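You operate a simulated robot arm through the tools that you are given. There is no shell and no other tool.

You run a simulated robot arm. Do the job below in one go: nothing can be reset, and whatever is moved stays where it is left.

JOB
Lock the array unit out and switch the probe unit on by its key.
Fine: array key off first and into its rack; the probe key comes from its rack.

Only the result counts: the job must be done as asked and must still hold three seconds after the hand-in. Knocking over, shifting, dropping, spilling or breaking anything else fails it.

ROBOT AND FRAMES
A 7-joint arm with a two-finger parallel gripper, fixed in place. Base frame: the origin is on the floor under the middle of its stand, x ahead of it, y to its left, z up. Readings come in mm, degrees, newtons and seconds.
It reaches about 1479 mm from its shoulder. Its first joint turns from -166.0 to 166.0 degrees. Payload 4.4 kg.
The tool frame sits at the grasp point between the pads (the TCP): z along the fingers, y along the line on which they close. The tips reach 23 mm beyond it. The gripper opens to 94 mm. The fingers are 38 mm wide and 10 mm thick; the gripper's body (54 by 96 mm) begins 39 mm behind the TCP.
Orientation is told as [roll, pitch, yaw] about the base's x, y, z axes, in that order, counted from this pose: with the fingers straight down and closing along the base's y, the tool's x points along the base's -x, its y along +y and its z along -z.

CONTROLS
- The arm moves only by the tool arm_command. Its argument "rows" is a list of rows, each an object (a shift or turn left out is 0, a gripper value left out holds the last) with "grip": the closure, from 0 (fully open) to 1 (shut); "travel": the shift along the base's x, y, z in units of 25 mm (1.0 is 25 mm), a list of three; "angular": the turn, a rotation vector about the base's x, y, z in units of 5 degrees (1.0 is 5 degrees), a list of three. In form: [{"grip": grip, "travel": [dx, dy, dz], "angular": [wx, wy, wz]}, ...]. A call has 1 to 20 rows; each row shifts and turns the commanded pose from where the row before left it. A call with a number of a shift or a turn outside -1 to 1 is refused whole. Rows are played at 5 a second. More than 50 mm and 8.6 degrees between two rows, or a gripper value outside its range, and nothing of the call is played. Where a pose cannot be reached the arm comes as near as it can. A force on the tool above 40 N (or 10 N above the force at the start of the call, whichever is more), or a blocked arm, ends the call early, and 0.2 s more pass. The fingers move at their own pace (about 72 mm/s each) and stop on an object; they squeeze with about 38 N. The grip force told is the motor's: it shows also when the fingers shut on nothing. Time passes only in rows, and 0.2 s behind the last, so rows that do not move let the fingers close. The reply holds the time, the measured pose of the TCP, the force on the tool along the base axes, the opening and the grip force, in the units named above and with some noise, with the torque about the TCP (base axes, N m) and any sound that the robot's microphone picked up, and new pictures: "views" is both (left out), scene, wrist or none.
- Cameras (640 x 400 px; columns grow to the right, rows downward): "scene" is fixed at [60.2, 654.5, 1532.1]; the picture's right is [-0.24, -0.97, 0.00], its down [-0.51, 0.13, -0.85] and it looks along [0.83, -0.20, -0.52] (base axes); focal length 324 px, centre (320, 200). "wrist" rides on the gripper at [86, 16, -74] in the tool frame; the picture's right is [-0.18, 0.98, 0.00], its down [-0.58, -0.11, -0.81] and it looks along [-0.79, -0.15, 0.59] (tool axes); focal length 243 px, centre (320, 200). There is no depth. A picture from a camera that has moved, and an enlarged one, comes with that camera's place and axes in the base frame and with its lens. The place of the scene camera against the robot may be out by one fixed shift of up to 12 mm in any direction.
- inspect(camera, box): a new picture of the part [left, top, right, bottom] of that camera's present view, enlarged. The clock stands still meanwhile.
- close_job(): hands the job in; it is judged then, once.

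Nothing tells you positions but the pictures and the camera data. Unless the task says otherwise, let go and move clear before handing in.

The tools are called after "Emit:" as a command line: name --argument value ..., lists and objects as JSON in quotes. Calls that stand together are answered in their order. arm_command: Moves the arm, as the interface text tells. Its arguments: {"type":"object","properties":{"rows":{"type":"array","items":{"type":"object","properties":{"grip":{"type":"number"},"travel":{"type":"array","items":{"type":"number"}},"angular":{"type":"array","items":{"type":"number"}}}}},"views":{"type":"string","enum":["both","scene","wrist","none"]}},"required":["rows"]} The other tools are called the same way: inspect (camera, box) takes an enlarged picture of a part of a camera's view; close_job () hands the job in.

At the start:

```text
time_s: 0.0
ee_pos: [696.2, 217.0, 1202.4]
tcp_rot: [0.1, -0.1, 0.0]
wrist_force: [-0.2, 0.3, -0.2]
wrist_torque: [-0.01, -0.01, 0.01]
width: 93.9
grasp_force: 0.0
```

scene: 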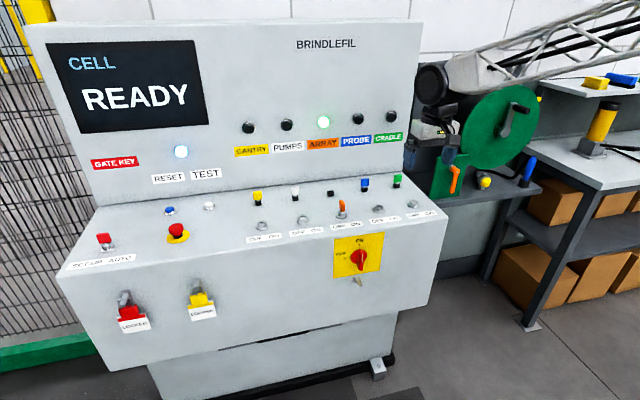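
wrist: 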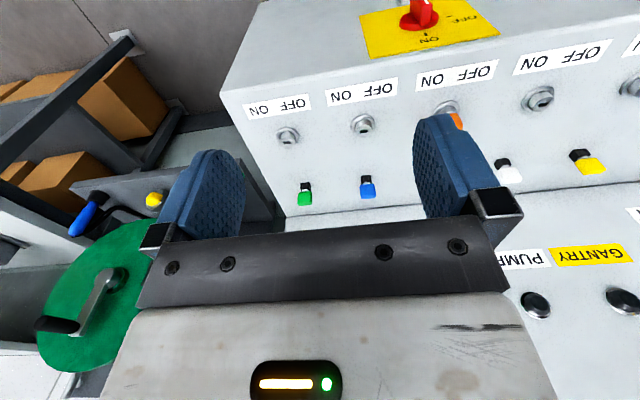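

I see a control console with five key switches (gantry, pumps, array, probe, cradle). The array key (orange) is in its switch, and the probe key (blue) appears to be in its rack. I'll look closer before moving.

Emit:
inspect --camera "scene" --box '[230, 100, 450, 240]'

Emit:
inspect --camera "scene" --box '[300, 160, 440, 300]'

Emit:
inspect --camera "wrist" --box '[230, 60, 640, 230]'

Emit:
inspect --camera "scene" --box '[60, 180, 280, 340]'

```text
2.86 times, centred on (340, 170) of scene
camera zoom: at [60.2, 654.5, 1532.1], right [-0.24, -0.97, 0.0], down [-0.51, 0.13, -0.85], along [0.83, -0.2, -0.52], focal length 927 px, centre (263, 286)
```

zoom: 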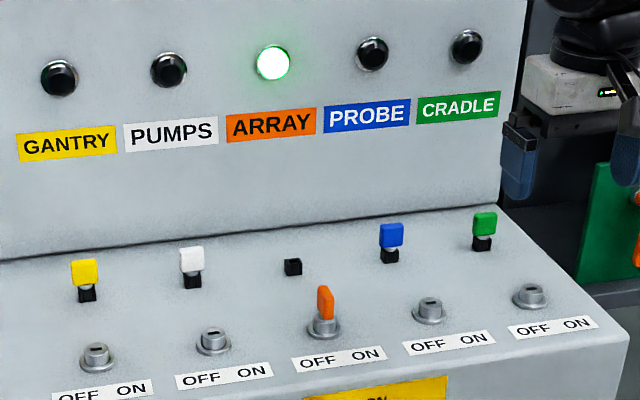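

```text
2.86 times, centred on (370, 230) of scene
camera zoom: at [60.2, 654.5, 1532.1], right [-0.24, -0.97, 0.0], down [-0.51, 0.13, -0.85], along [0.83, -0.2, -0.52], focal length 927 px, centre (177, 114)
```

zoom: 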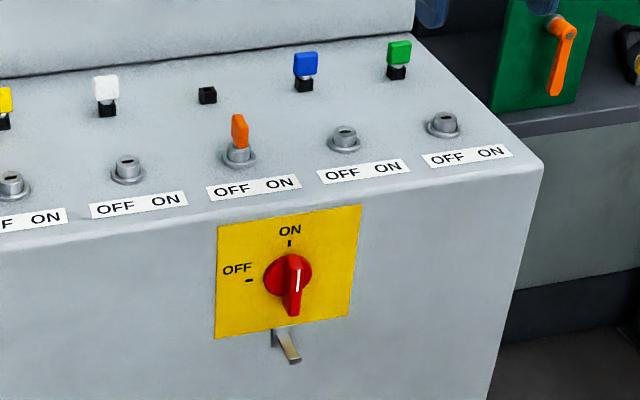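

```text
1.56 times, centred on (435, 145) of wrist
camera zoom: at [610.2, 231.4, 1277.1], right [0.18, 0.98, 0.0], down [0.58, -0.11, 0.81], along [0.79, -0.15, -0.59], focal length 379 px, centre (140, 286)
```

zoom: 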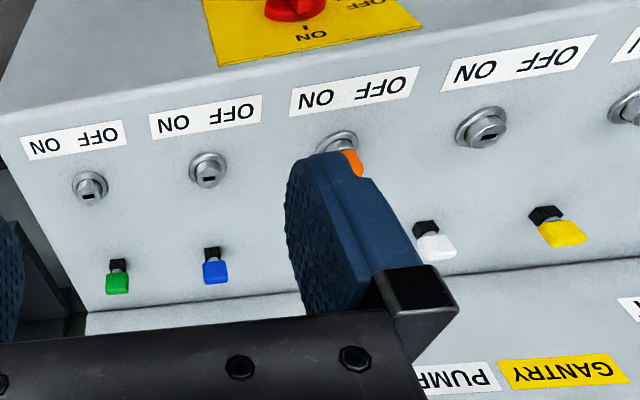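

```text
2.50 times, centred on (170, 260) of scene
camera zoom: at [60.2, 654.5, 1532.1], right [-0.24, -0.97, 0.0], down [-0.51, 0.13, -0.85], along [0.83, -0.2, -0.52], focal length 811 px, centre (695, 50)
```

zoom: 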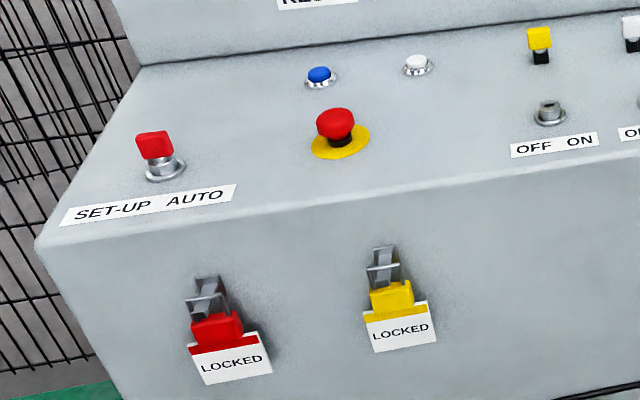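

The array key (orange) sits in its switch turned to ON. Its rack slot is the empty black socket behind it, and the blue probe key is in the rack next to that. I'll zoom in further to get the bow directions and slot shapes.

Emit:
inspect --camera "scene" --box '[320, 170, 400, 220]'

Emit:
inspect --camera "wrist" --box '[340, 70, 500, 210]'

Emit:
inspect --camera "wrist" --box '[240, 90, 400, 210]'

Emit:
inspect --camera "scene" --box '[320, 230, 400, 300]'

```text
8.00 times, centred on (360, 195) of scene
camera zoom: at [60.2, 654.5, 1532.1], right [-0.24, -0.97, 0.0], down [-0.51, 0.13, -0.85], along [0.83, -0.2, -0.52], focal length 2594 px, centre (0, 240)
```

zoom: 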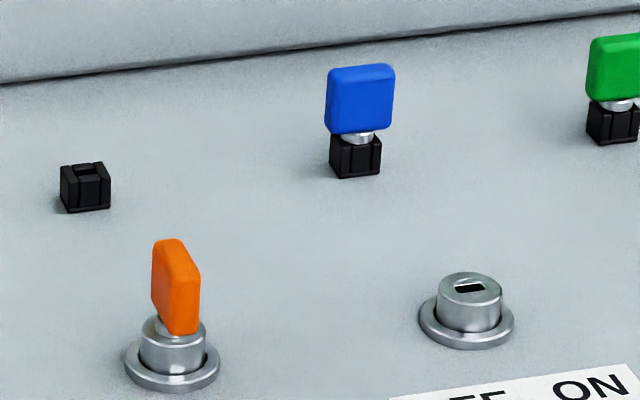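

```text
2.86 times, centred on (420, 140) of wrist
camera zoom: at [610.2, 231.4, 1277.1], right [0.18, 0.98, 0.0], down [0.58, -0.11, 0.81], along [0.79, -0.15, -0.59], focal length 693 px, centre (34, 371)
```

zoom: 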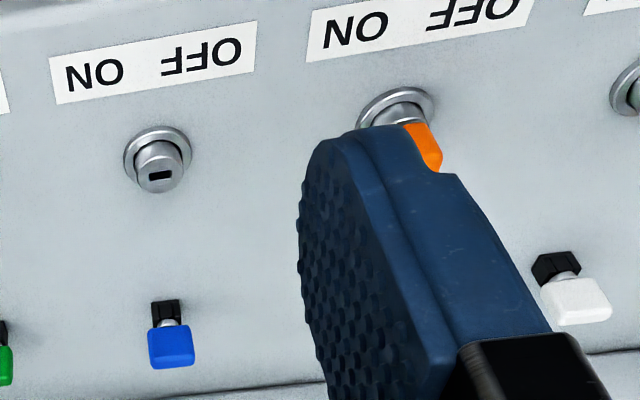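

```text
3.33 times, centred on (320, 150) of wrist
camera zoom: at [610.2, 231.4, 1277.1], right [0.18, 0.98, 0.0], down [0.58, -0.11, 0.81], along [0.79, -0.15, -0.59], focal length 809 px, centre (320, 367)
```

zoom: 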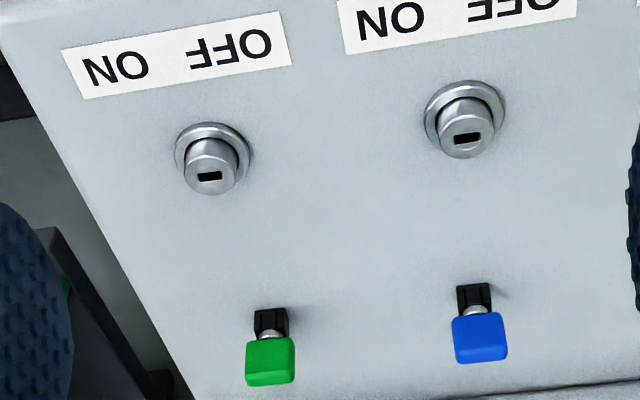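

```text
5.71 times, centred on (360, 265) of scene
camera zoom: at [60.2, 654.5, 1532.1], right [-0.24, -0.97, 0.0], down [-0.51, 0.13, -0.85], along [0.83, -0.2, -0.52], focal length 1853 px, centre (91, -171)
```

zoom: 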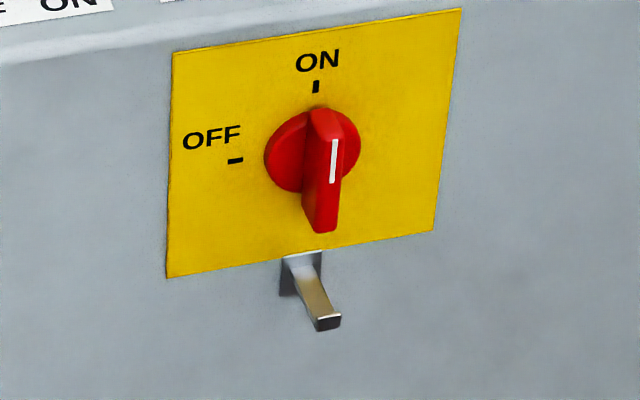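

The probe switch comes out at about [887, 257, 940] and the blue key's bow at about [1010, 257, 970]. I'll move the hand sideways for a second wrist view to fix the console geometry more precisely.

Emit:
arm_command --rows '[{"travel": [0, 1, 0]}, {"travel": [0, 1, 0]}, {"travel": [0, 1, 0]}, {"travel": [0, 1, 0]}, {"travel": [0, 1, 0]}, {"travel": [0, 1, 0]}, {"travel": [0, 0, 0]}]' --views "both"

```text
time_s: 1.6
ee_pos: [696.9, 365.6, 1202.9]
tcp_rot: [0.1, 0.0, -0.1]
wrist_force: [-1.0, -0.3, 0.1]
wrist_torque: [-0.04, -0.01, -0.04]
width: 93.8
grasp_force: 0.0
camera wrist: at [610.8, 381.3, 1277.4], right [0.18, 0.98, 0.0], down [0.58, -0.11, 0.81], along [0.79, -0.15, -0.59], focal length 243 px, centre (320, 200)
```

scene: 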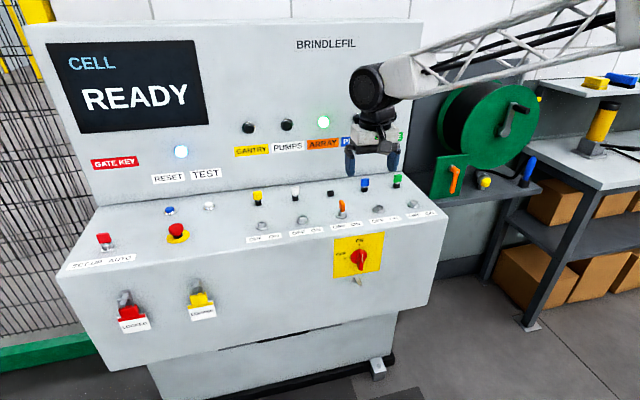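
wrist: 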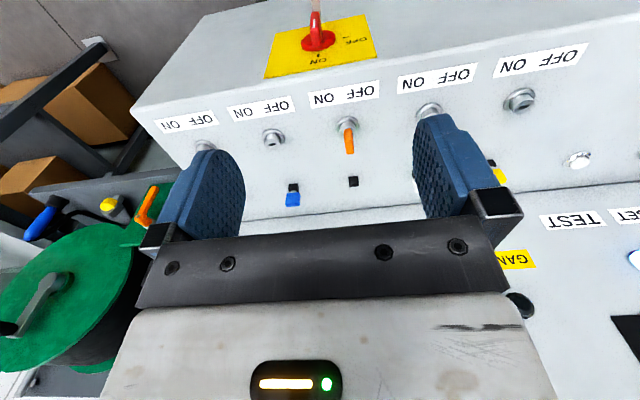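

Emit:
inspect --camera "wrist" --box '[240, 90, 400, 210]'

Emit:
inspect --camera "wrist" --box '[325, 105, 375, 165]'

Emit:
inspect --camera "wrist" --box '[270, 165, 370, 215]'

```text
3.33 times, centred on (320, 150) of wrist
camera zoom: at [610.8, 381.3, 1277.4], right [0.18, 0.98, 0.0], down [0.58, -0.11, 0.81], along [0.79, -0.15, -0.59], focal length 809 px, centre (320, 367)
```

zoom: 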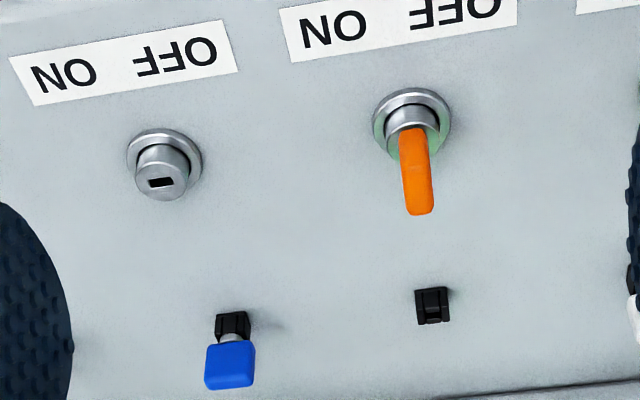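

```text
6.67 times, centred on (350, 135) of wrist
camera zoom: at [610.8, 381.3, 1277.4], right [0.18, 0.98, 0.0], down [0.58, -0.11, 0.81], along [0.79, -0.15, -0.59], focal length 1618 px, centre (120, 633)
```

zoom: 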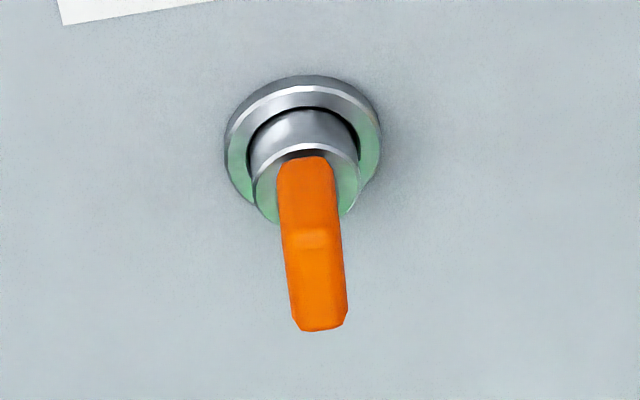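

```text
6.40 times, centred on (320, 190) of wrist
camera zoom: at [610.8, 381.3, 1277.4], right [0.18, 0.98, 0.0], down [0.58, -0.11, 0.81], along [0.79, -0.15, -0.59], focal length 1553 px, centre (320, 264)
```

zoom: 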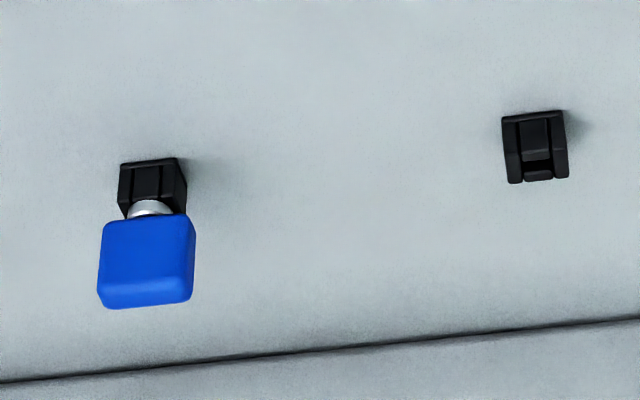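

The desk comes out close to level, at z≈951. The array switch is near (862, 380), the probe switch near (862, 254.5) and the blue key's rack near (988, 255.5). Next I'll hover well above the array key for a close view.

Emit:
arm_command --rows '[{"travel": [0.83, 0.07, -0.7]}, {"travel": [0.83, 0.07, -0.7]}, {"travel": [0.83, 0.07, -0.7]}, {"travel": [0.83, 0.07, -0.7]}, {"travel": [0.83, 0.07, -0.7]}, {"travel": [0.83, 0.07, -0.7]}, {"travel": [0.83, 0.07, -0.6]}, {"travel": [0.83, 0.07, -0.5]}, {"travel": [0, 0, 0]}]' --views "both"

```text
time_s: 3.6
ee_pos: [862.7, 381.1, 1070.2]
tcp_rot: [0.0, -0.1, 0.0]
wrist_force: [-0.3, 0.7, 0.0]
wrist_torque: [0.01, 0.01, 0.0]
width: 94.1
grasp_force: 0.1
camera wrist: at [776.6, 396.2, 1144.3], right [0.18, 0.98, 0.0], down [0.58, -0.11, 0.81], along [0.79, -0.15, -0.59], focal length 243 px, centre (320, 200)
```

scene: 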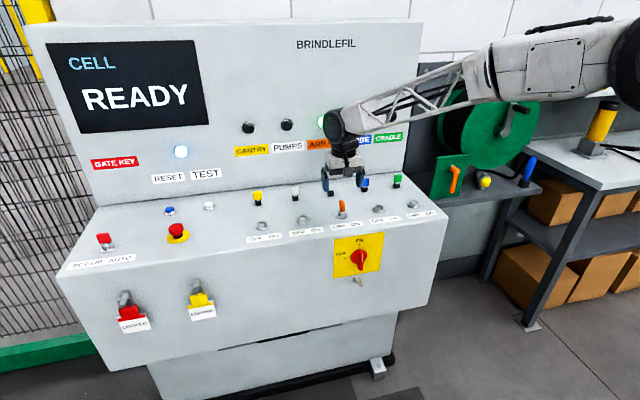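
wrist: 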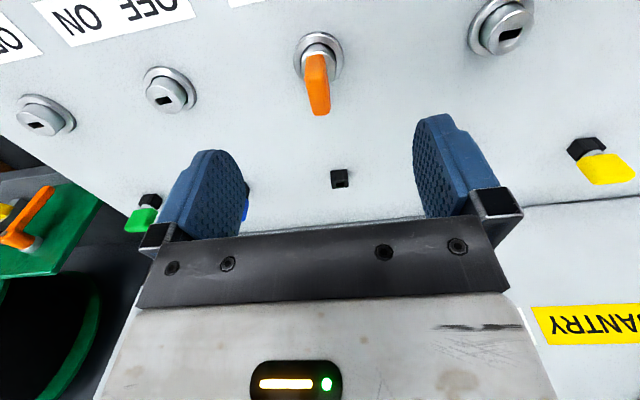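

The orange key and its empty rack socket are now clear between the open fingers. I'll zoom in on both to refine the coordinates.

Emit:
inspect --camera "wrist" --box '[270, 20, 366, 120]'

Emit:
inspect --camera "wrist" --box '[310, 155, 374, 195]'

Emit:
inspect --camera "wrist" --box '[130, 50, 210, 120]'

```text
4.00 times, centred on (318, 70) of wrist
camera zoom: at [776.6, 396.2, 1144.3], right [0.18, 0.98, 0.0], down [0.58, -0.11, 0.81], along [0.79, -0.15, -0.59], focal length 970 px, centre (328, 720)
```

zoom: 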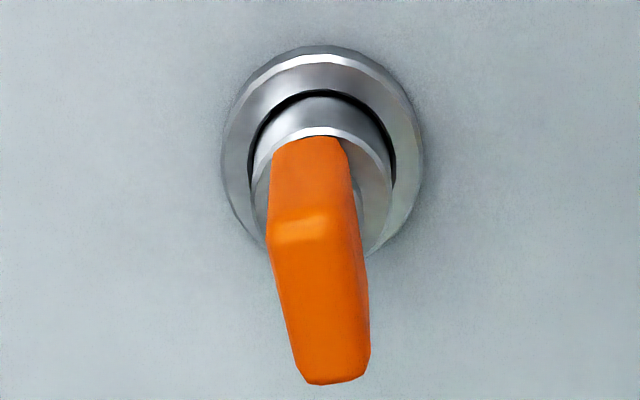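

```text
10.00 times, centred on (342, 175) of wrist
camera zoom: at [776.6, 396.2, 1144.3], right [0.18, 0.98, 0.0], down [0.58, -0.11, 0.81], along [0.79, -0.15, -0.59], focal length 2426 px, centre (100, 450)
```

zoom: 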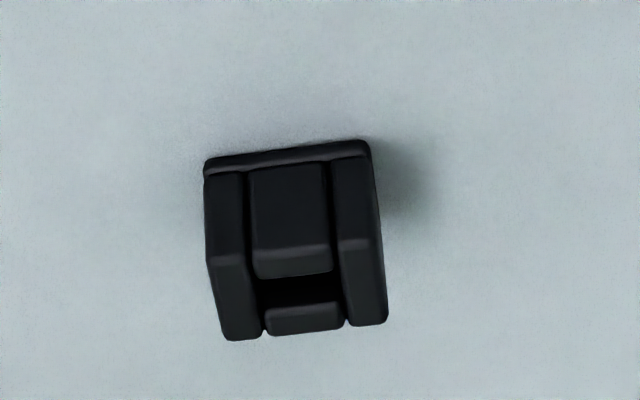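

```text
5.71 times, centred on (170, 85) of wrist
camera zoom: at [776.6, 396.2, 1144.3], right [0.18, 0.98, 0.0], down [0.58, -0.11, 0.81], along [0.79, -0.15, -0.59], focal length 1386 px, centre (1177, 857)
```

zoom: 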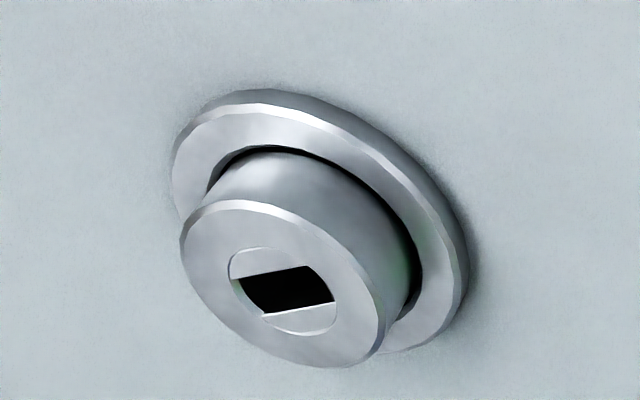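

The array key's bow is centred near (861, 379.5), about 10 mm thick in y, and spans z≈972–1000, with the barrel top at z≈966. I'll descend with the tips staying above the barrel, before gripping.

Emit:
arm_command --rows '[{"travel": [-0.02, -0.06, -0.76]}, {"travel": [0, 0, -0.76]}, {"travel": [0, 0, -0.76]}, {"travel": [0, 0, -0.76]}, {"travel": [0, 0, 0]}]' --views "both"

Emit:
inspect --camera "wrist" --box '[200, 100, 456, 260]'

Emit:
inspect --camera "scene" --box '[300, 160, 380, 220]'

```text
time_s: 4.8
ee_pos: [862.2, 377.9, 994.0]
tcp_rot: [-0.1, 0.0, 0.0]
wrist_force: [0.6, -0.7, 0.5]
wrist_torque: [0.0, 0.02, -0.02]
width: 94.0
grasp_force: 0.1
camera wrist: at [776.2, 394.2, 1068.6], right [0.18, 0.98, 0.0], down [0.58, -0.11, 0.81], along [0.79, -0.15, -0.59], focal length 243 px, centre (320, 200)
```

scene: 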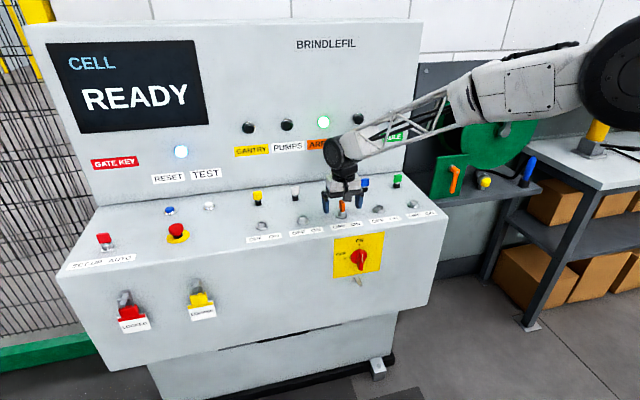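
wrist: 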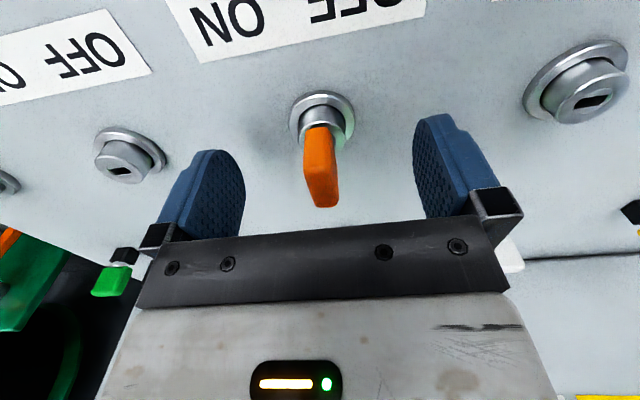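

```text
2.50 times, centred on (328, 180) of wrist
camera zoom: at [776.2, 394.2, 1068.6], right [0.18, 0.98, 0.0], down [0.58, -0.11, 0.81], along [0.79, -0.15, -0.59], focal length 606 px, centre (300, 250)
```

zoom: 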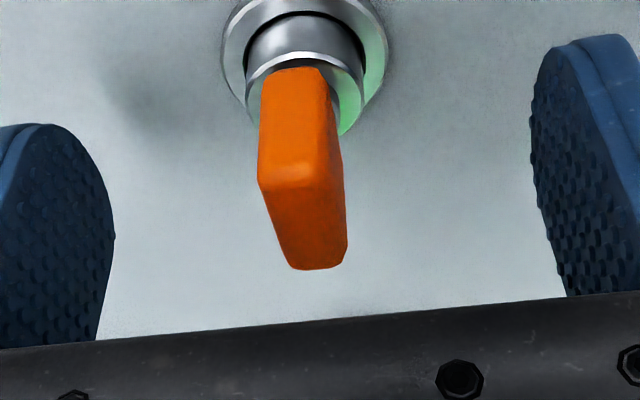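

```text
6.67 times, centred on (340, 190) of scene
camera zoom: at [60.2, 654.5, 1532.1], right [-0.24, -0.97, 0.0], down [-0.51, 0.13, -0.85], along [0.83, -0.2, -0.52], focal length 2162 px, centre (187, 267)
```

zoom: 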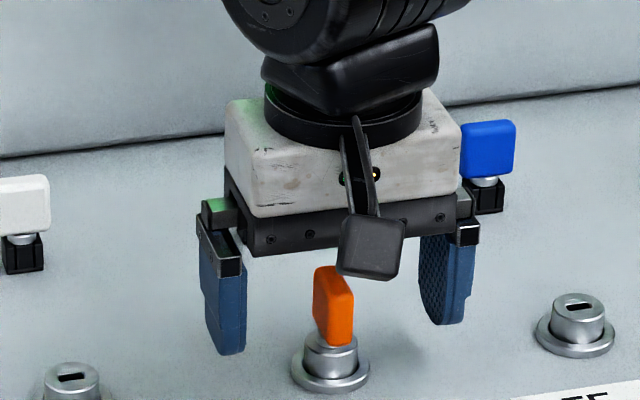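

The bow sits between the open fingers, about 1 mm to +y of centre. I'll nudge over and close on it.

Emit:
arm_command --rows '[{"travel": [0, 0.045, 0]}, {"grip": 0.75}, {"grip": 0.75}, {"grip": 0.75}, {"grip": 1.0}, {"grip": 1.0}, {"grip": 1.0}]' --views "both"

Emit:
inspect --camera "wrist" --box '[200, 60, 456, 220]'

```text
time_s: 6.4
ee_pos: [861.9, 380.4, 995.1]
tcp_rot: [0.0, 0.0, 0.1]
wrist_force: [0.3, 2.2, 4.0]
wrist_torque: [0.09, 0.04, -0.03]
width: 11.7
grasp_force: 38.2
camera wrist: at [776.1, 395.4, 1068.9], right [0.18, 0.98, 0.0], down [0.58, -0.11, 0.81], along [0.79, -0.15, -0.59], focal length 243 px, centre (320, 200)
```

scene: 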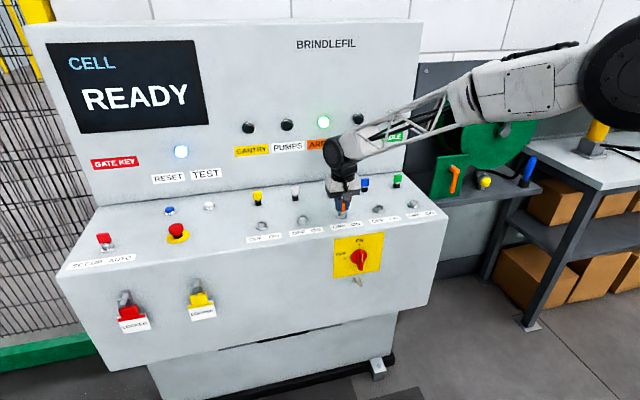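
wrist: 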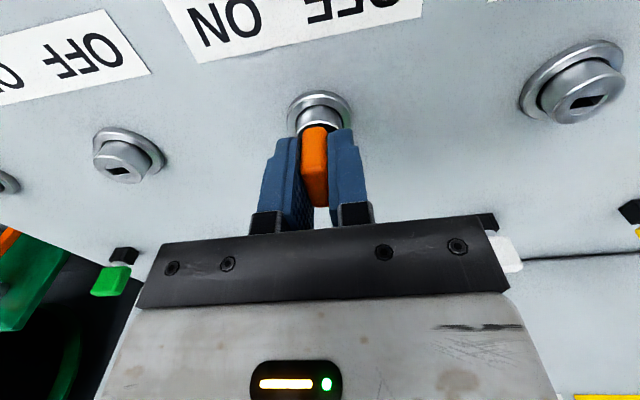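

```text
2.50 times, centred on (328, 140) of wrist
camera zoom: at [776.1, 395.4, 1068.9], right [0.18, 0.98, 0.0], down [0.58, -0.11, 0.81], along [0.79, -0.15, -0.59], focal length 606 px, centre (300, 350)
```

zoom: 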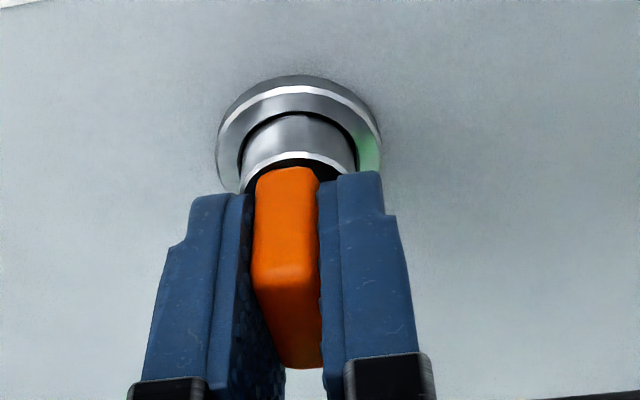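

The array key is gripped (width 11.7 mm). I'll try a small counter-clockwise turn toward OFF (the left of the label) and check the torque before turning fully.

Emit:
arm_command --rows '[{"angular": [0, 0, 1]}, {"angular": [0, 0, 1]}, {"angular": [0, 0, 0]}]' --views "wrist"

Emit:
inspect --camera "wrist" --box '[200, 60, 456, 220]'

```text
time_s: 7.2
ee_pos: [861.7, 380.2, 994.4]
tcp_rot: [0.0, -0.1, 10.0]
wrist_force: [-2.1, 7.9, 7.9]
wrist_torque: [0.24, 0.13, -0.02]
width: 12.0
grasp_force: 37.3
camera wrist: at [774.6, 380.3, 1068.9], right [0.01, 1.0, 0.0], down [0.59, -0.01, 0.81], along [0.81, -0.01, -0.59], focal length 243 px, centre (320, 200)
```

wrist: 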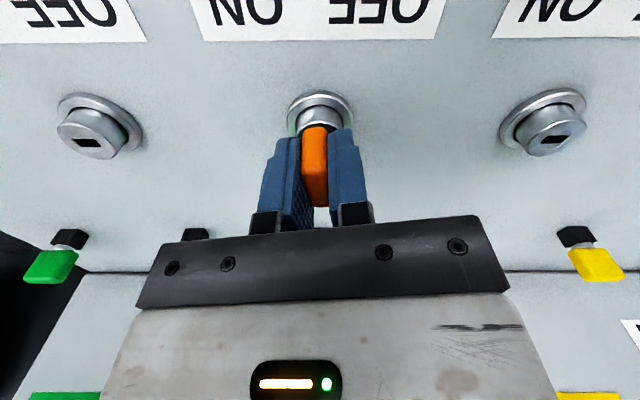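

```text
2.50 times, centred on (328, 140) of wrist
camera zoom: at [774.6, 380.3, 1068.9], right [0.01, 1.0, 0.0], down [0.59, -0.01, 0.81], along [0.81, -0.01, -0.59], focal length 606 px, centre (300, 350)
```

zoom: 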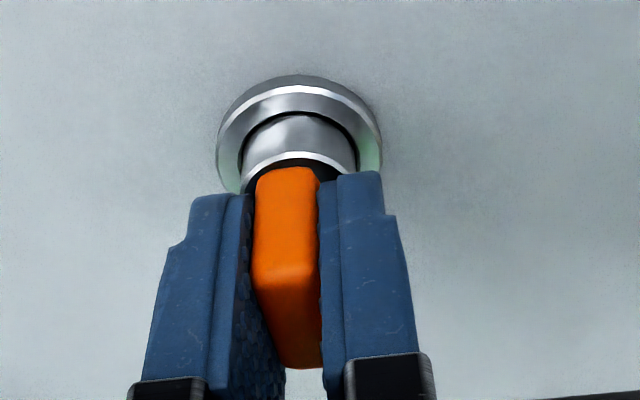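

The key turns freely with the hand and the torque stays near zero, so this direction works. I'll continue toward OFF in stages and watch the force.

Emit:
arm_command --rows '[{"angular": [0, 0, 1]}, {"angular": [0, 0, 1]}, {"angular": [0, 0, 1]}, {"angular": [0, 0, 1]}, {"angular": [0, 0, 0]}]' --views "wrist"

```text
time_s: 8.4
ee_pos: [861.4, 379.7, 996.2]
tcp_rot: [0.1, 0.0, 30.1]
wrist_force: [5.5, 26.8, 5.9]
wrist_torque: [0.9, -0.34, -0.03]
width: 11.9
grasp_force: 38.2
camera wrist: at [779.5, 350.5, 1068.9], right [-0.33, 0.94, 0.0], down [0.56, 0.2, 0.81], along [0.76, 0.27, -0.59], focal length 243 px, centre (320, 200)
```

wrist: 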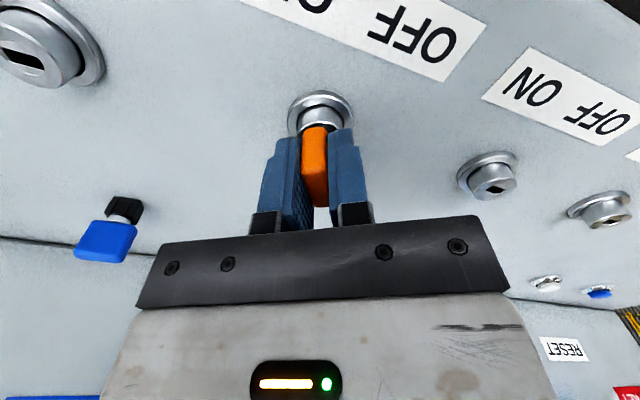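

The side force rose to about 27 N in y, so my TCP is slightly off the switch axis. I'll shift 1 mm to +y to relieve it before continuing.

Emit:
arm_command --rows '[{"travel": [0, 0.04, 0]}, {"travel": [0, 0, 0]}]' --views "none"

```text
time_s: 9.0
ee_pos: [861.4, 380.8, 994.6]
tcp_rot: [-0.1, 0.0, 30.0]
wrist_force: [-5.1, 11.3, 11.9]
wrist_torque: [0.27, 0.16, -0.02]
width: 11.7
grasp_force: 37.9
```

Relief confirmed, at roughly 15 N per mm. This implies the switch axis lies about 3 mm nearer the robot (in x) than my TCP. I'll apply the matching correction and check.

Emit:
arm_command --rows '[{"travel": [-0.02, 0.03, 0]}, {"travel": [0, 0, 0]}]' --views "none"

```text
time_s: 9.6
ee_pos: [861.8, 380.3, 996.1]
tcp_rot: [-0.1, 0.1, 30.0]
wrist_force: [-2.1, -1.2, 14.1]
wrist_torque: [-0.12, 0.12, 0.01]
width: 11.8
grasp_force: 38.2
```

Side forces are now close to zero. I'll keep turning, following the circular correction, and ease up half a millimetre to relieve the small vertical load.

Emit:
arm_command --rows '[{"travel": [0, 0, 0.02]}, {"travel": [-0.0078, 0.0093, 0], "angular": [0, 0, 1]}, {"travel": [-0.0078, 0.0093, 0], "angular": [0, 0, 1]}, {"travel": [-0.0078, 0.0093, 0], "angular": [0, 0, 1]}, {"travel": [-0.0078, 0.0093, 0], "angular": [0, 0, 1]}, {"travel": [0, 0, 0]}]' --views "none"

```text
time_s: 11.0
ee_pos: [861.3, 381.6, 994.2]
tcp_rot: [0.0, 0.0, 50.0]
wrist_force: [8.2, -18.2, 5.6]
wrist_torque: [-0.62, -0.16, 0.03]
width: 12.1
grasp_force: 37.7
```

The correction went too far at 50°, so I'll relieve it along the measured force direction.

Emit:
arm_command --rows '[{"travel": [0.02, -0.036, 0]}, {"travel": [0, 0, 0]}]' --views "none"

```text
time_s: 11.6
ee_pos: [860.0, 381.5, 994.8]
tcp_rot: [0.0, 0.0, 50.0]
wrist_force: [7.8, -6.2, 3.9]
wrist_torque: [-0.2, -0.15, 0.02]
width: 12.0
grasp_force: 38.3
```

Emit:
arm_command --rows '[{"travel": [0.02, -0.016, 0]}, {"travel": [0, 0, 0]}]' --views "none"

```text
time_s: 12.2
ee_pos: [861.3, 381.3, 994.8]
tcp_rot: [-0.1, 0.0, 49.9]
wrist_force: [0.2, 4.9, 2.8]
wrist_torque: [0.19, 0.04, 0.0]
width: 11.8
grasp_force: 38.1
```

Forces are near zero at 50°. I'll go on in 10° steps, correcting as needed.

Emit:
arm_command --rows '[{"angular": [0, 0, 1]}, {"angular": [0, 0, 1]}, {"travel": [0, 0, 0]}]' --views "none"

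```text
time_s: 13.0
ee_pos: [861.3, 380.9, 995.8]
tcp_rot: [0.0, 0.0, 60.0]
wrist_force: [-13.2, 12.7, 3.1]
wrist_torque: [0.38, 0.38, 0.0]
width: 12.1
grasp_force: 37.7
```

Emit:
arm_command --rows '[{"travel": [-0.028, 0.02, 0]}, {"travel": [0, 0, 0]}]' --views "none"

```text
time_s: 13.6
ee_pos: [861.3, 382.5, 995.7]
tcp_rot: [0.0, 0.0, 59.9]
wrist_force: [3.2, 12.8, -2.6]
wrist_torque: [0.48, -0.17, 0.01]
width: 12.0
grasp_force: 37.8
```

Emit:
arm_command --rows '[{"travel": [0, 0.018, 0]}, {"travel": [-0.007, 0.002, 0], "angular": [0, 0, 1]}, {"travel": [-0.007, 0.002, 0], "angular": [0, 0, 1]}, {"travel": [-0.007, 0.002, 0], "angular": [0, 0, 1]}, {"travel": [0, 0, 0]}]' --views "none"

```text
time_s: 14.8
ee_pos: [861.1, 382.0, 994.8]
tcp_rot: [0.0, 0.0, 75.0]
wrist_force: [2.3, -8.0, -2.8]
wrist_torque: [-0.33, -0.05, 0.01]
width: 11.9
grasp_force: 38.7
```

Emit:
arm_command --rows '[{"travel": [0, -0.016, 0]}, {"travel": [-0.008, 0.0, 0], "angular": [0, 0, 1]}, {"travel": [-0.008, 0.0, 0], "angular": [0, 0, 1]}, {"travel": [0, 0, 0]}]' --views "none"

```text
time_s: 15.8
ee_pos: [860.2, 383.2, 995.5]
tcp_rot: [0.0, -0.1, 85.0]
wrist_force: [-0.3, 1.2, -0.4]
wrist_torque: [0.0, 0.02, -0.06]
width: 12.1
grasp_force: 38.2
```

Emit:
arm_command --rows '[{"travel": [-0.006, 0.0, 0], "angular": [0, 0, 1]}, {"travel": [0, 0, 0]}]' --views "both"

Emit:
inspect --camera "wrist" --box '[200, 60, 456, 220]'

Emit:
inspect --camera "scene" --box '[230, 100, 450, 240]'

```text
time_s: 16.4
ee_pos: [860.6, 381.8, 995.5]
tcp_rot: [0.0, -0.1, 90.0]
wrist_force: [0.2, -0.9, 0.1]
wrist_torque: [0.03, -0.02, 0.01]
width: 12.0
grasp_force: 38.0
camera wrist: at [844.4, 294.7, 1069.0], right [-0.98, 0.18, 0.0], down [0.11, 0.58, 0.81], along [0.15, 0.79, -0.59], focal length 243 px, centre (320, 200)
```

scene: 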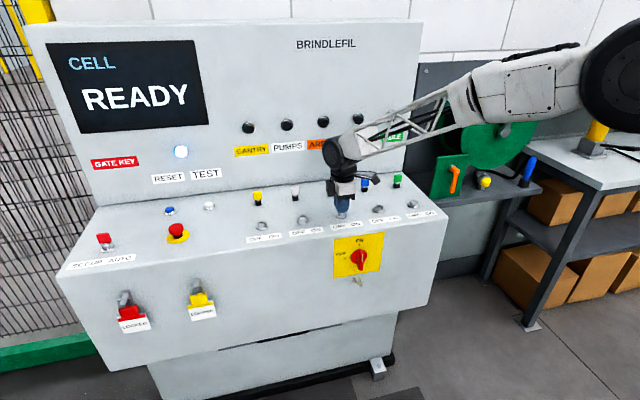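
wrist: 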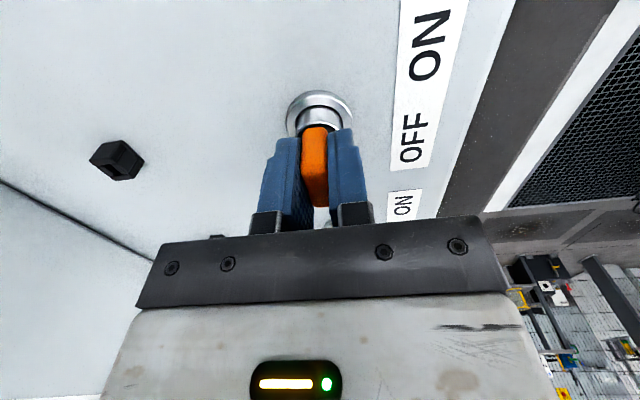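

```text
2.50 times, centred on (328, 140) of wrist
camera zoom: at [844.4, 294.7, 1069.0], right [-0.98, 0.18, 0.0], down [0.11, 0.58, 0.81], along [0.15, 0.79, -0.59], focal length 606 px, centre (300, 350)
```

zoom: 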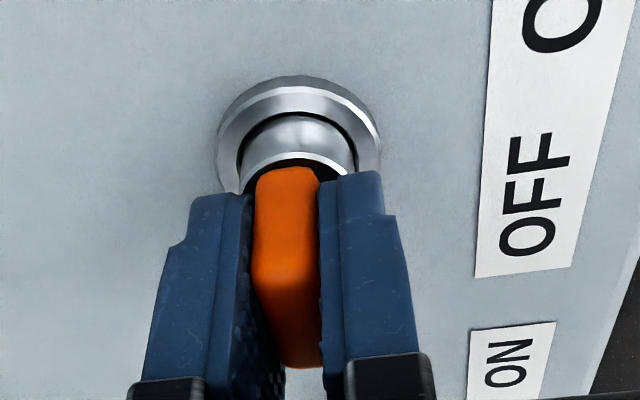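

```text
2.86 times, centred on (340, 170) of scene
camera zoom: at [60.2, 654.5, 1532.1], right [-0.24, -0.97, 0.0], down [-0.51, 0.13, -0.85], along [0.83, -0.2, -0.52], focal length 927 px, centre (263, 286)
```

zoom: 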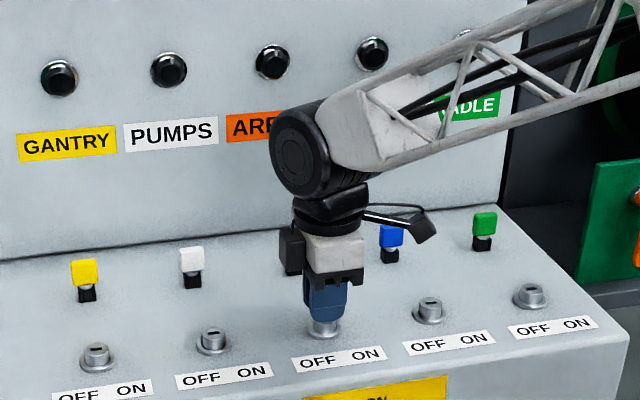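

The array lamp has gone dark and the forces are near zero, so the key is at OFF. I'll draw it straight up out of the switch.

Emit:
arm_command --rows '[{"travel": [0, 0, 0.1]}, {"travel": [0, 0, 0.2]}, {"travel": [0, 0, 0.2]}, {"travel": [0, 0, 0.3]}, {"travel": [0, 0, 0.3]}, {"travel": [0, 0, 0.4]}, {"travel": [0, 0, 0.5]}, {"travel": [0, 0, 0]}]' --views "both"

Emit:
inspect --camera "wrist" --box '[200, 60, 456, 220]'

Emit:
inspect --camera "scene" --box '[300, 150, 400, 220]'

```text
time_s: 18.2
ee_pos: [860.3, 382.3, 1044.6]
tcp_rot: [0.0, 0.0, 90.0]
wrist_force: [0.6, 0.0, -0.6]
wrist_torque: [0.02, -0.02, 0.03]
width: 12.1
grasp_force: 37.9
camera wrist: at [844.1, 294.5, 1119.0], right [-0.98, 0.18, 0.0], down [0.11, 0.58, 0.81], along [0.15, 0.79, -0.59], focal length 243 px, centre (320, 200)
```

scene: 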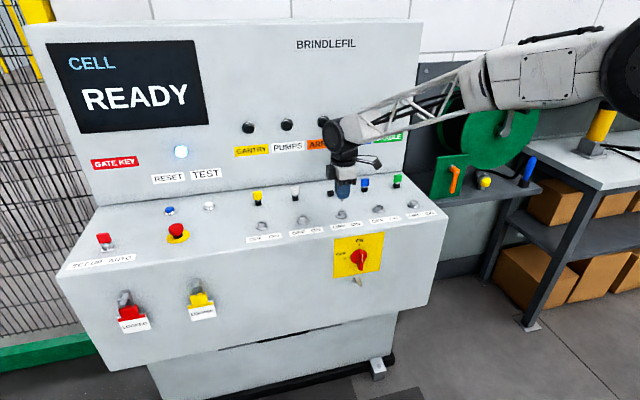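
wrist: 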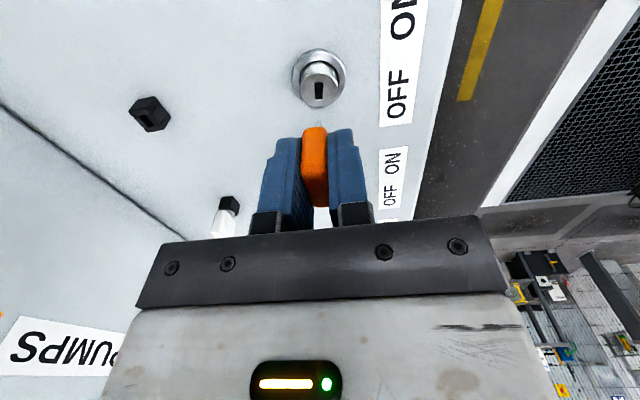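

```text
2.50 times, centred on (328, 140) of wrist
camera zoom: at [844.1, 294.5, 1119.0], right [-0.98, 0.18, 0.0], down [0.11, 0.58, 0.81], along [0.15, 0.79, -0.59], focal length 606 px, centre (300, 350)
```

zoom: 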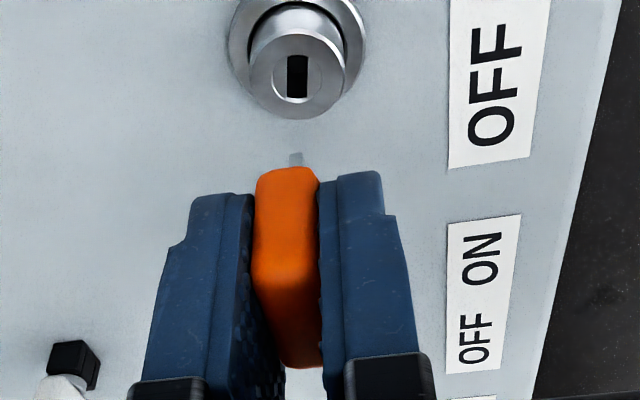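

```text
5.71 times, centred on (350, 185) of scene
camera zoom: at [60.2, 654.5, 1532.1], right [-0.24, -0.97, 0.0], down [-0.51, 0.13, -0.85], along [0.83, -0.2, -0.52], focal length 1853 px, centre (149, 286)
```

zoom: 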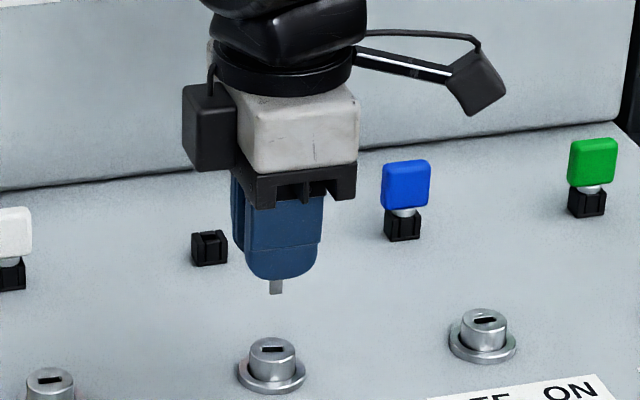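

The key is out and its blade is visible below the fingertips. I now know the switch axis relative to the hand, so I'll carry the key at this height to above its empty rack socket and compare slot positions in the wrist view.

Emit:
arm_command --rows '[{"travel": [0.82, 0, 0]}, {"travel": [0.82, 0, 0]}, {"travel": [0.82, 0, 0]}, {"travel": [0.82, 0, 0]}, {"travel": [0.82, 0, 0]}, {"travel": [0.82, 0, 0]}, {"travel": [0, 0, 0]}]' --views "both"

Emit:
inspect --camera "wrist" --box '[200, 60, 456, 220]'

Emit:
inspect --camera "wrist" --box '[280, 70, 360, 130]'

Emit:
inspect --camera "scene" --box '[290, 150, 370, 210]'

```text
time_s: 19.8
ee_pos: [982.9, 382.6, 1045.0]
tcp_rot: [-0.1, 0.0, 90.0]
wrist_force: [-0.1, 0.0, -0.4]
wrist_torque: [0.02, 0.02, -0.01]
width: 12.2
grasp_force: 38.1
camera wrist: at [967.4, 294.4, 1119.0], right [-0.98, 0.18, 0.0], down [0.11, 0.58, 0.81], along [0.15, 0.79, -0.59], focal length 243 px, centre (320, 200)
```

scene: 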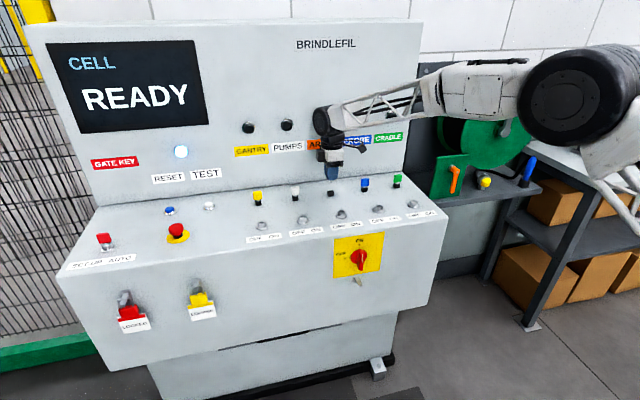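
wrist: 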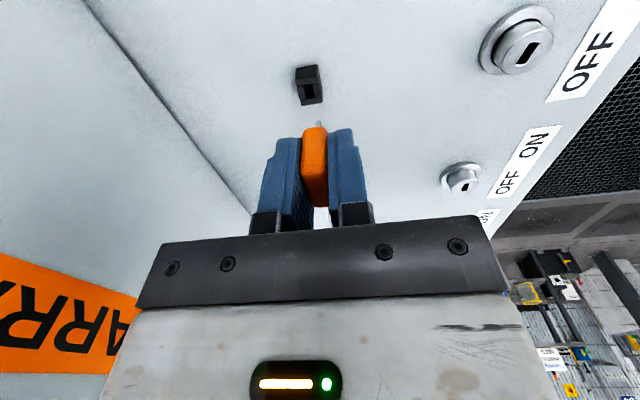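

```text
2.50 times, centred on (328, 140) of wrist
camera zoom: at [967.4, 294.4, 1119.0], right [-0.98, 0.18, 0.0], down [0.11, 0.58, 0.81], along [0.15, 0.79, -0.59], focal length 606 px, centre (300, 350)
```

zoom: 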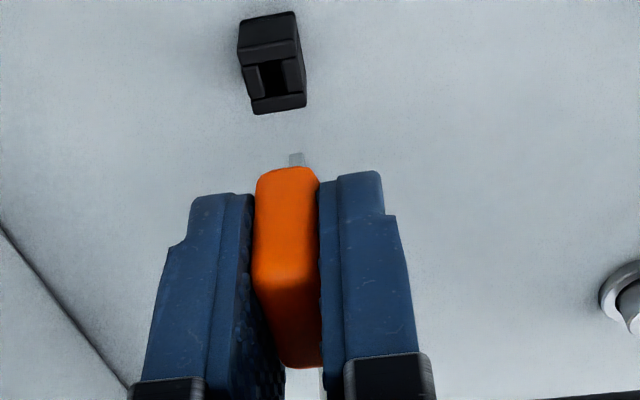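

```text
6.67 times, centred on (320, 100) of wrist
camera zoom: at [967.4, 294.4, 1119.0], right [-0.98, 0.18, 0.0], down [0.11, 0.58, 0.81], along [0.15, 0.79, -0.59], focal length 1618 px, centre (320, 867)
```

zoom: 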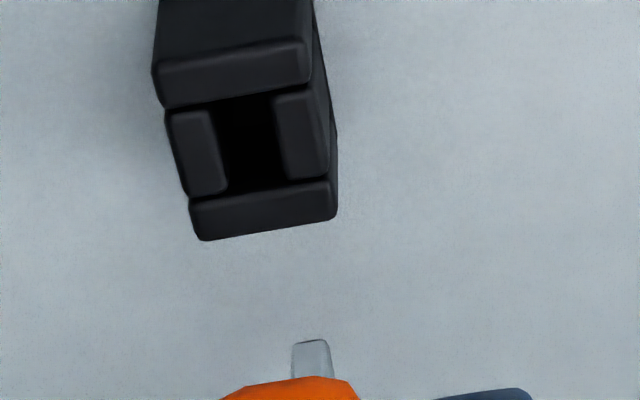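

```text
6.67 times, centred on (330, 180) of scene
camera zoom: at [60.2, 654.5, 1532.1], right [-0.24, -0.97, 0.0], down [-0.51, 0.13, -0.85], along [0.83, -0.2, -0.52], focal length 2162 px, centre (253, 333)
```

zoom: 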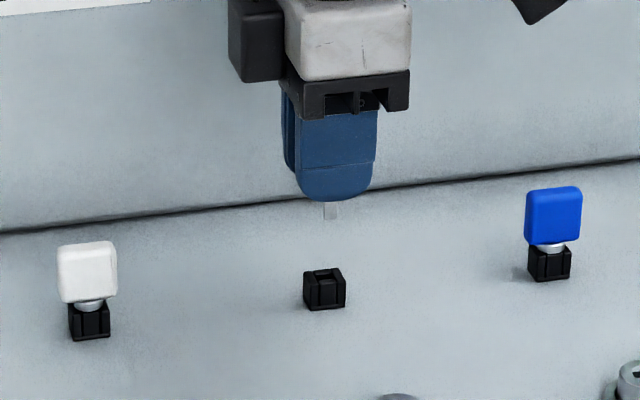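

The empty rack slot sits about 6 mm further in x than the key axis, and in line in y. I'll shift over and descend until the blade is just above the socket, then re-check the alignment.

Emit:
arm_command --rows '[{"travel": [0.248, 0, 0]}, {"travel": [0, 0, -0.4]}, {"travel": [0, 0, -0.4]}, {"travel": [0, 0, -0.4]}, {"travel": [0, 0, 0]}]' --views "both"

Emit:
inspect --camera "wrist" --box '[280, 70, 360, 130]'

Emit:
inspect --camera "scene" --box '[310, 170, 350, 200]'

```text
time_s: 21.0
ee_pos: [988.8, 381.6, 1014.6]
tcp_rot: [0.1, 0.0, 89.9]
wrist_force: [0.4, -1.2, -0.5]
wrist_torque: [0.03, 0.03, -0.05]
width: 12.1
grasp_force: 38.3
camera wrist: at [973.6, 294.8, 1089.3], right [-0.98, 0.18, 0.0], down [0.11, 0.58, 0.81], along [0.15, 0.79, -0.59], focal length 243 px, centre (320, 200)
```

scene: 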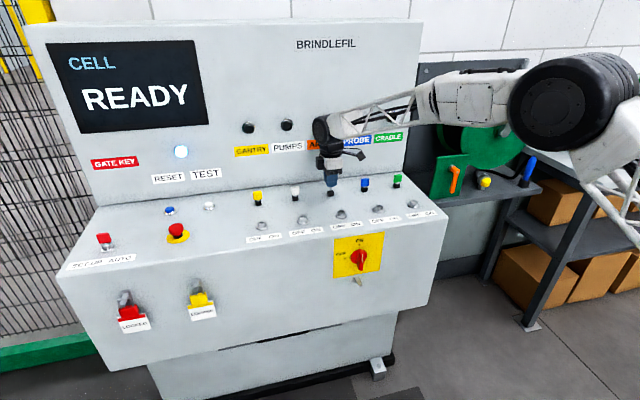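
wrist: 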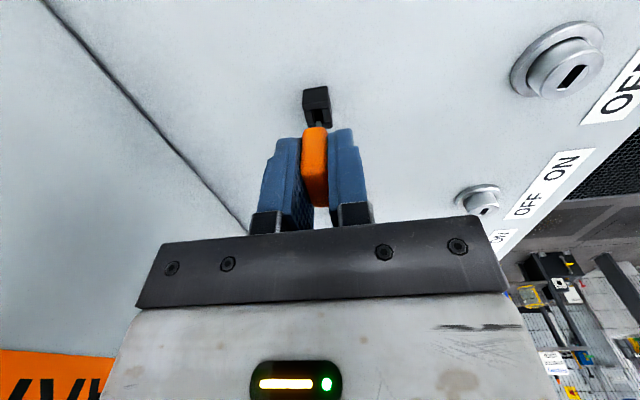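

```text
6.67 times, centred on (320, 100) of wrist
camera zoom: at [973.6, 294.8, 1089.3], right [-0.98, 0.18, 0.0], down [0.11, 0.58, 0.81], along [0.15, 0.79, -0.59], focal length 1618 px, centre (320, 867)
```

zoom: 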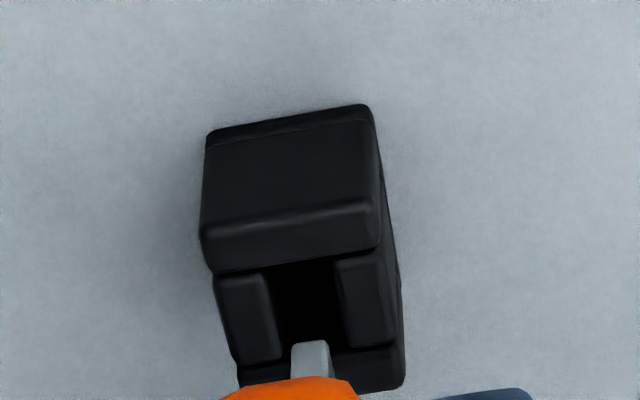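

```text
13.33 times, centred on (330, 185) of scene
camera zoom: at [60.2, 654.5, 1532.1], right [-0.24, -0.97, 0.0], down [-0.51, 0.13, -0.85], along [0.83, -0.2, -0.52], focal length 4324 px, centre (187, 400)
```

zoom: 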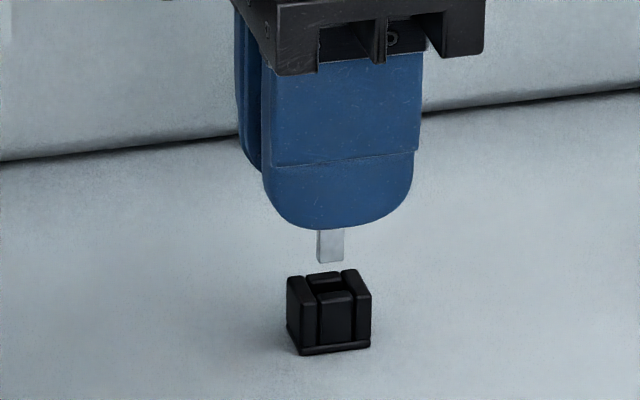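

The blade is lined up over the slot within about 0.5 mm in both views. I'll insert it gently, watching the force.

Emit:
arm_command --rows '[{"travel": [0, 0, -0.2]}, {"travel": [0, 0, -0.2]}, {"travel": [0, 0, -0.2]}, {"travel": [0, 0, -0.15]}, {"travel": [0, 0, 0]}]' --views "wrist"

Emit:
inspect --camera "wrist" --box '[280, 80, 360, 140]'

Emit:
inspect --camera "scene" --box '[310, 170, 350, 200]'

```text
time_s: 22.2
ee_pos: [989.3, 380.8, 997.3]
tcp_rot: [0.0, 0.1, 89.9]
wrist_force: [3.7, -0.8, 1.6]
wrist_torque: [-0.02, -0.13, 0.03]
width: 11.6
grasp_force: 38.2
camera wrist: at [973.2, 294.5, 1070.6], right [-0.98, 0.18, 0.0], down [0.11, 0.58, 0.81], along [0.15, 0.79, -0.59], focal length 243 px, centre (320, 200)
```

wrist: 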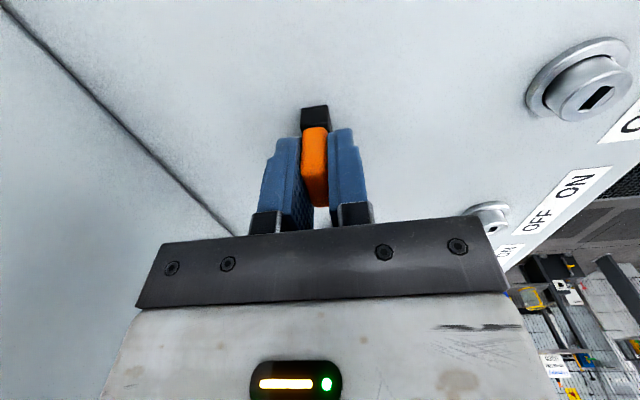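

```text
6.67 times, centred on (320, 110) of wrist
camera zoom: at [973.2, 294.5, 1070.6], right [-0.98, 0.18, 0.0], down [0.11, 0.58, 0.81], along [0.15, 0.79, -0.59], focal length 1618 px, centre (320, 800)
```

zoom: 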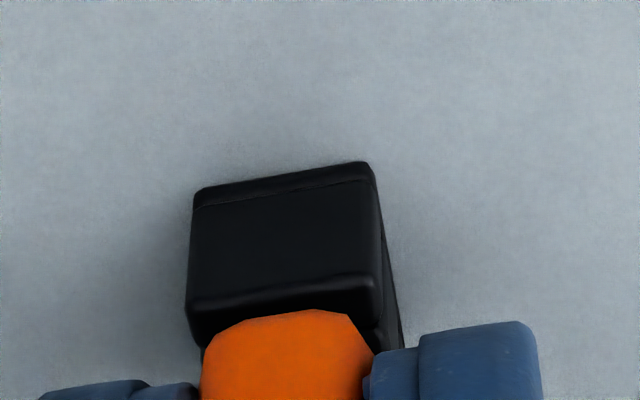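

```text
13.33 times, centred on (330, 185) of scene
camera zoom: at [60.2, 654.5, 1532.1], right [-0.24, -0.97, 0.0], down [-0.51, 0.13, -0.85], along [0.83, -0.2, -0.52], focal length 4324 px, centre (187, 400)
```

zoom: 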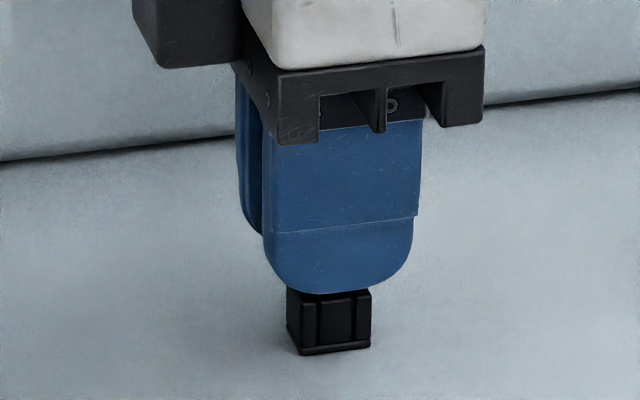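

The key is sliding in with little force. I'll lower the last couple of millimetres until it seats.

Emit:
arm_command --rows '[{"travel": [0, 0, -0.04]}, {"travel": [0, 0, -0.04]}, {"travel": [0, 0, 0]}]' --views "none"

```text
time_s: 23.0
ee_pos: [989.3, 382.2, 994.5]
tcp_rot: [0.0, 0.0, 90.1]
wrist_force: [2.9, -1.5, 0.5]
wrist_torque: [-0.02, -0.07, 0.01]
width: 11.8
grasp_force: 37.9
```

Emit:
arm_command --rows '[{"travel": [0, 0, -0.03]}, {"travel": [0, 0, -0.03]}, {"travel": [0, 0, 0]}]' --views "none"

```text
time_s: 23.8
ee_pos: [989.9, 382.2, 994.4]
tcp_rot: [-0.2, -0.1, 89.9]
wrist_force: [-0.1, -0.3, 9.3]
wrist_torque: [-0.03, 0.05, -0.02]
width: 11.9
grasp_force: 37.7
```

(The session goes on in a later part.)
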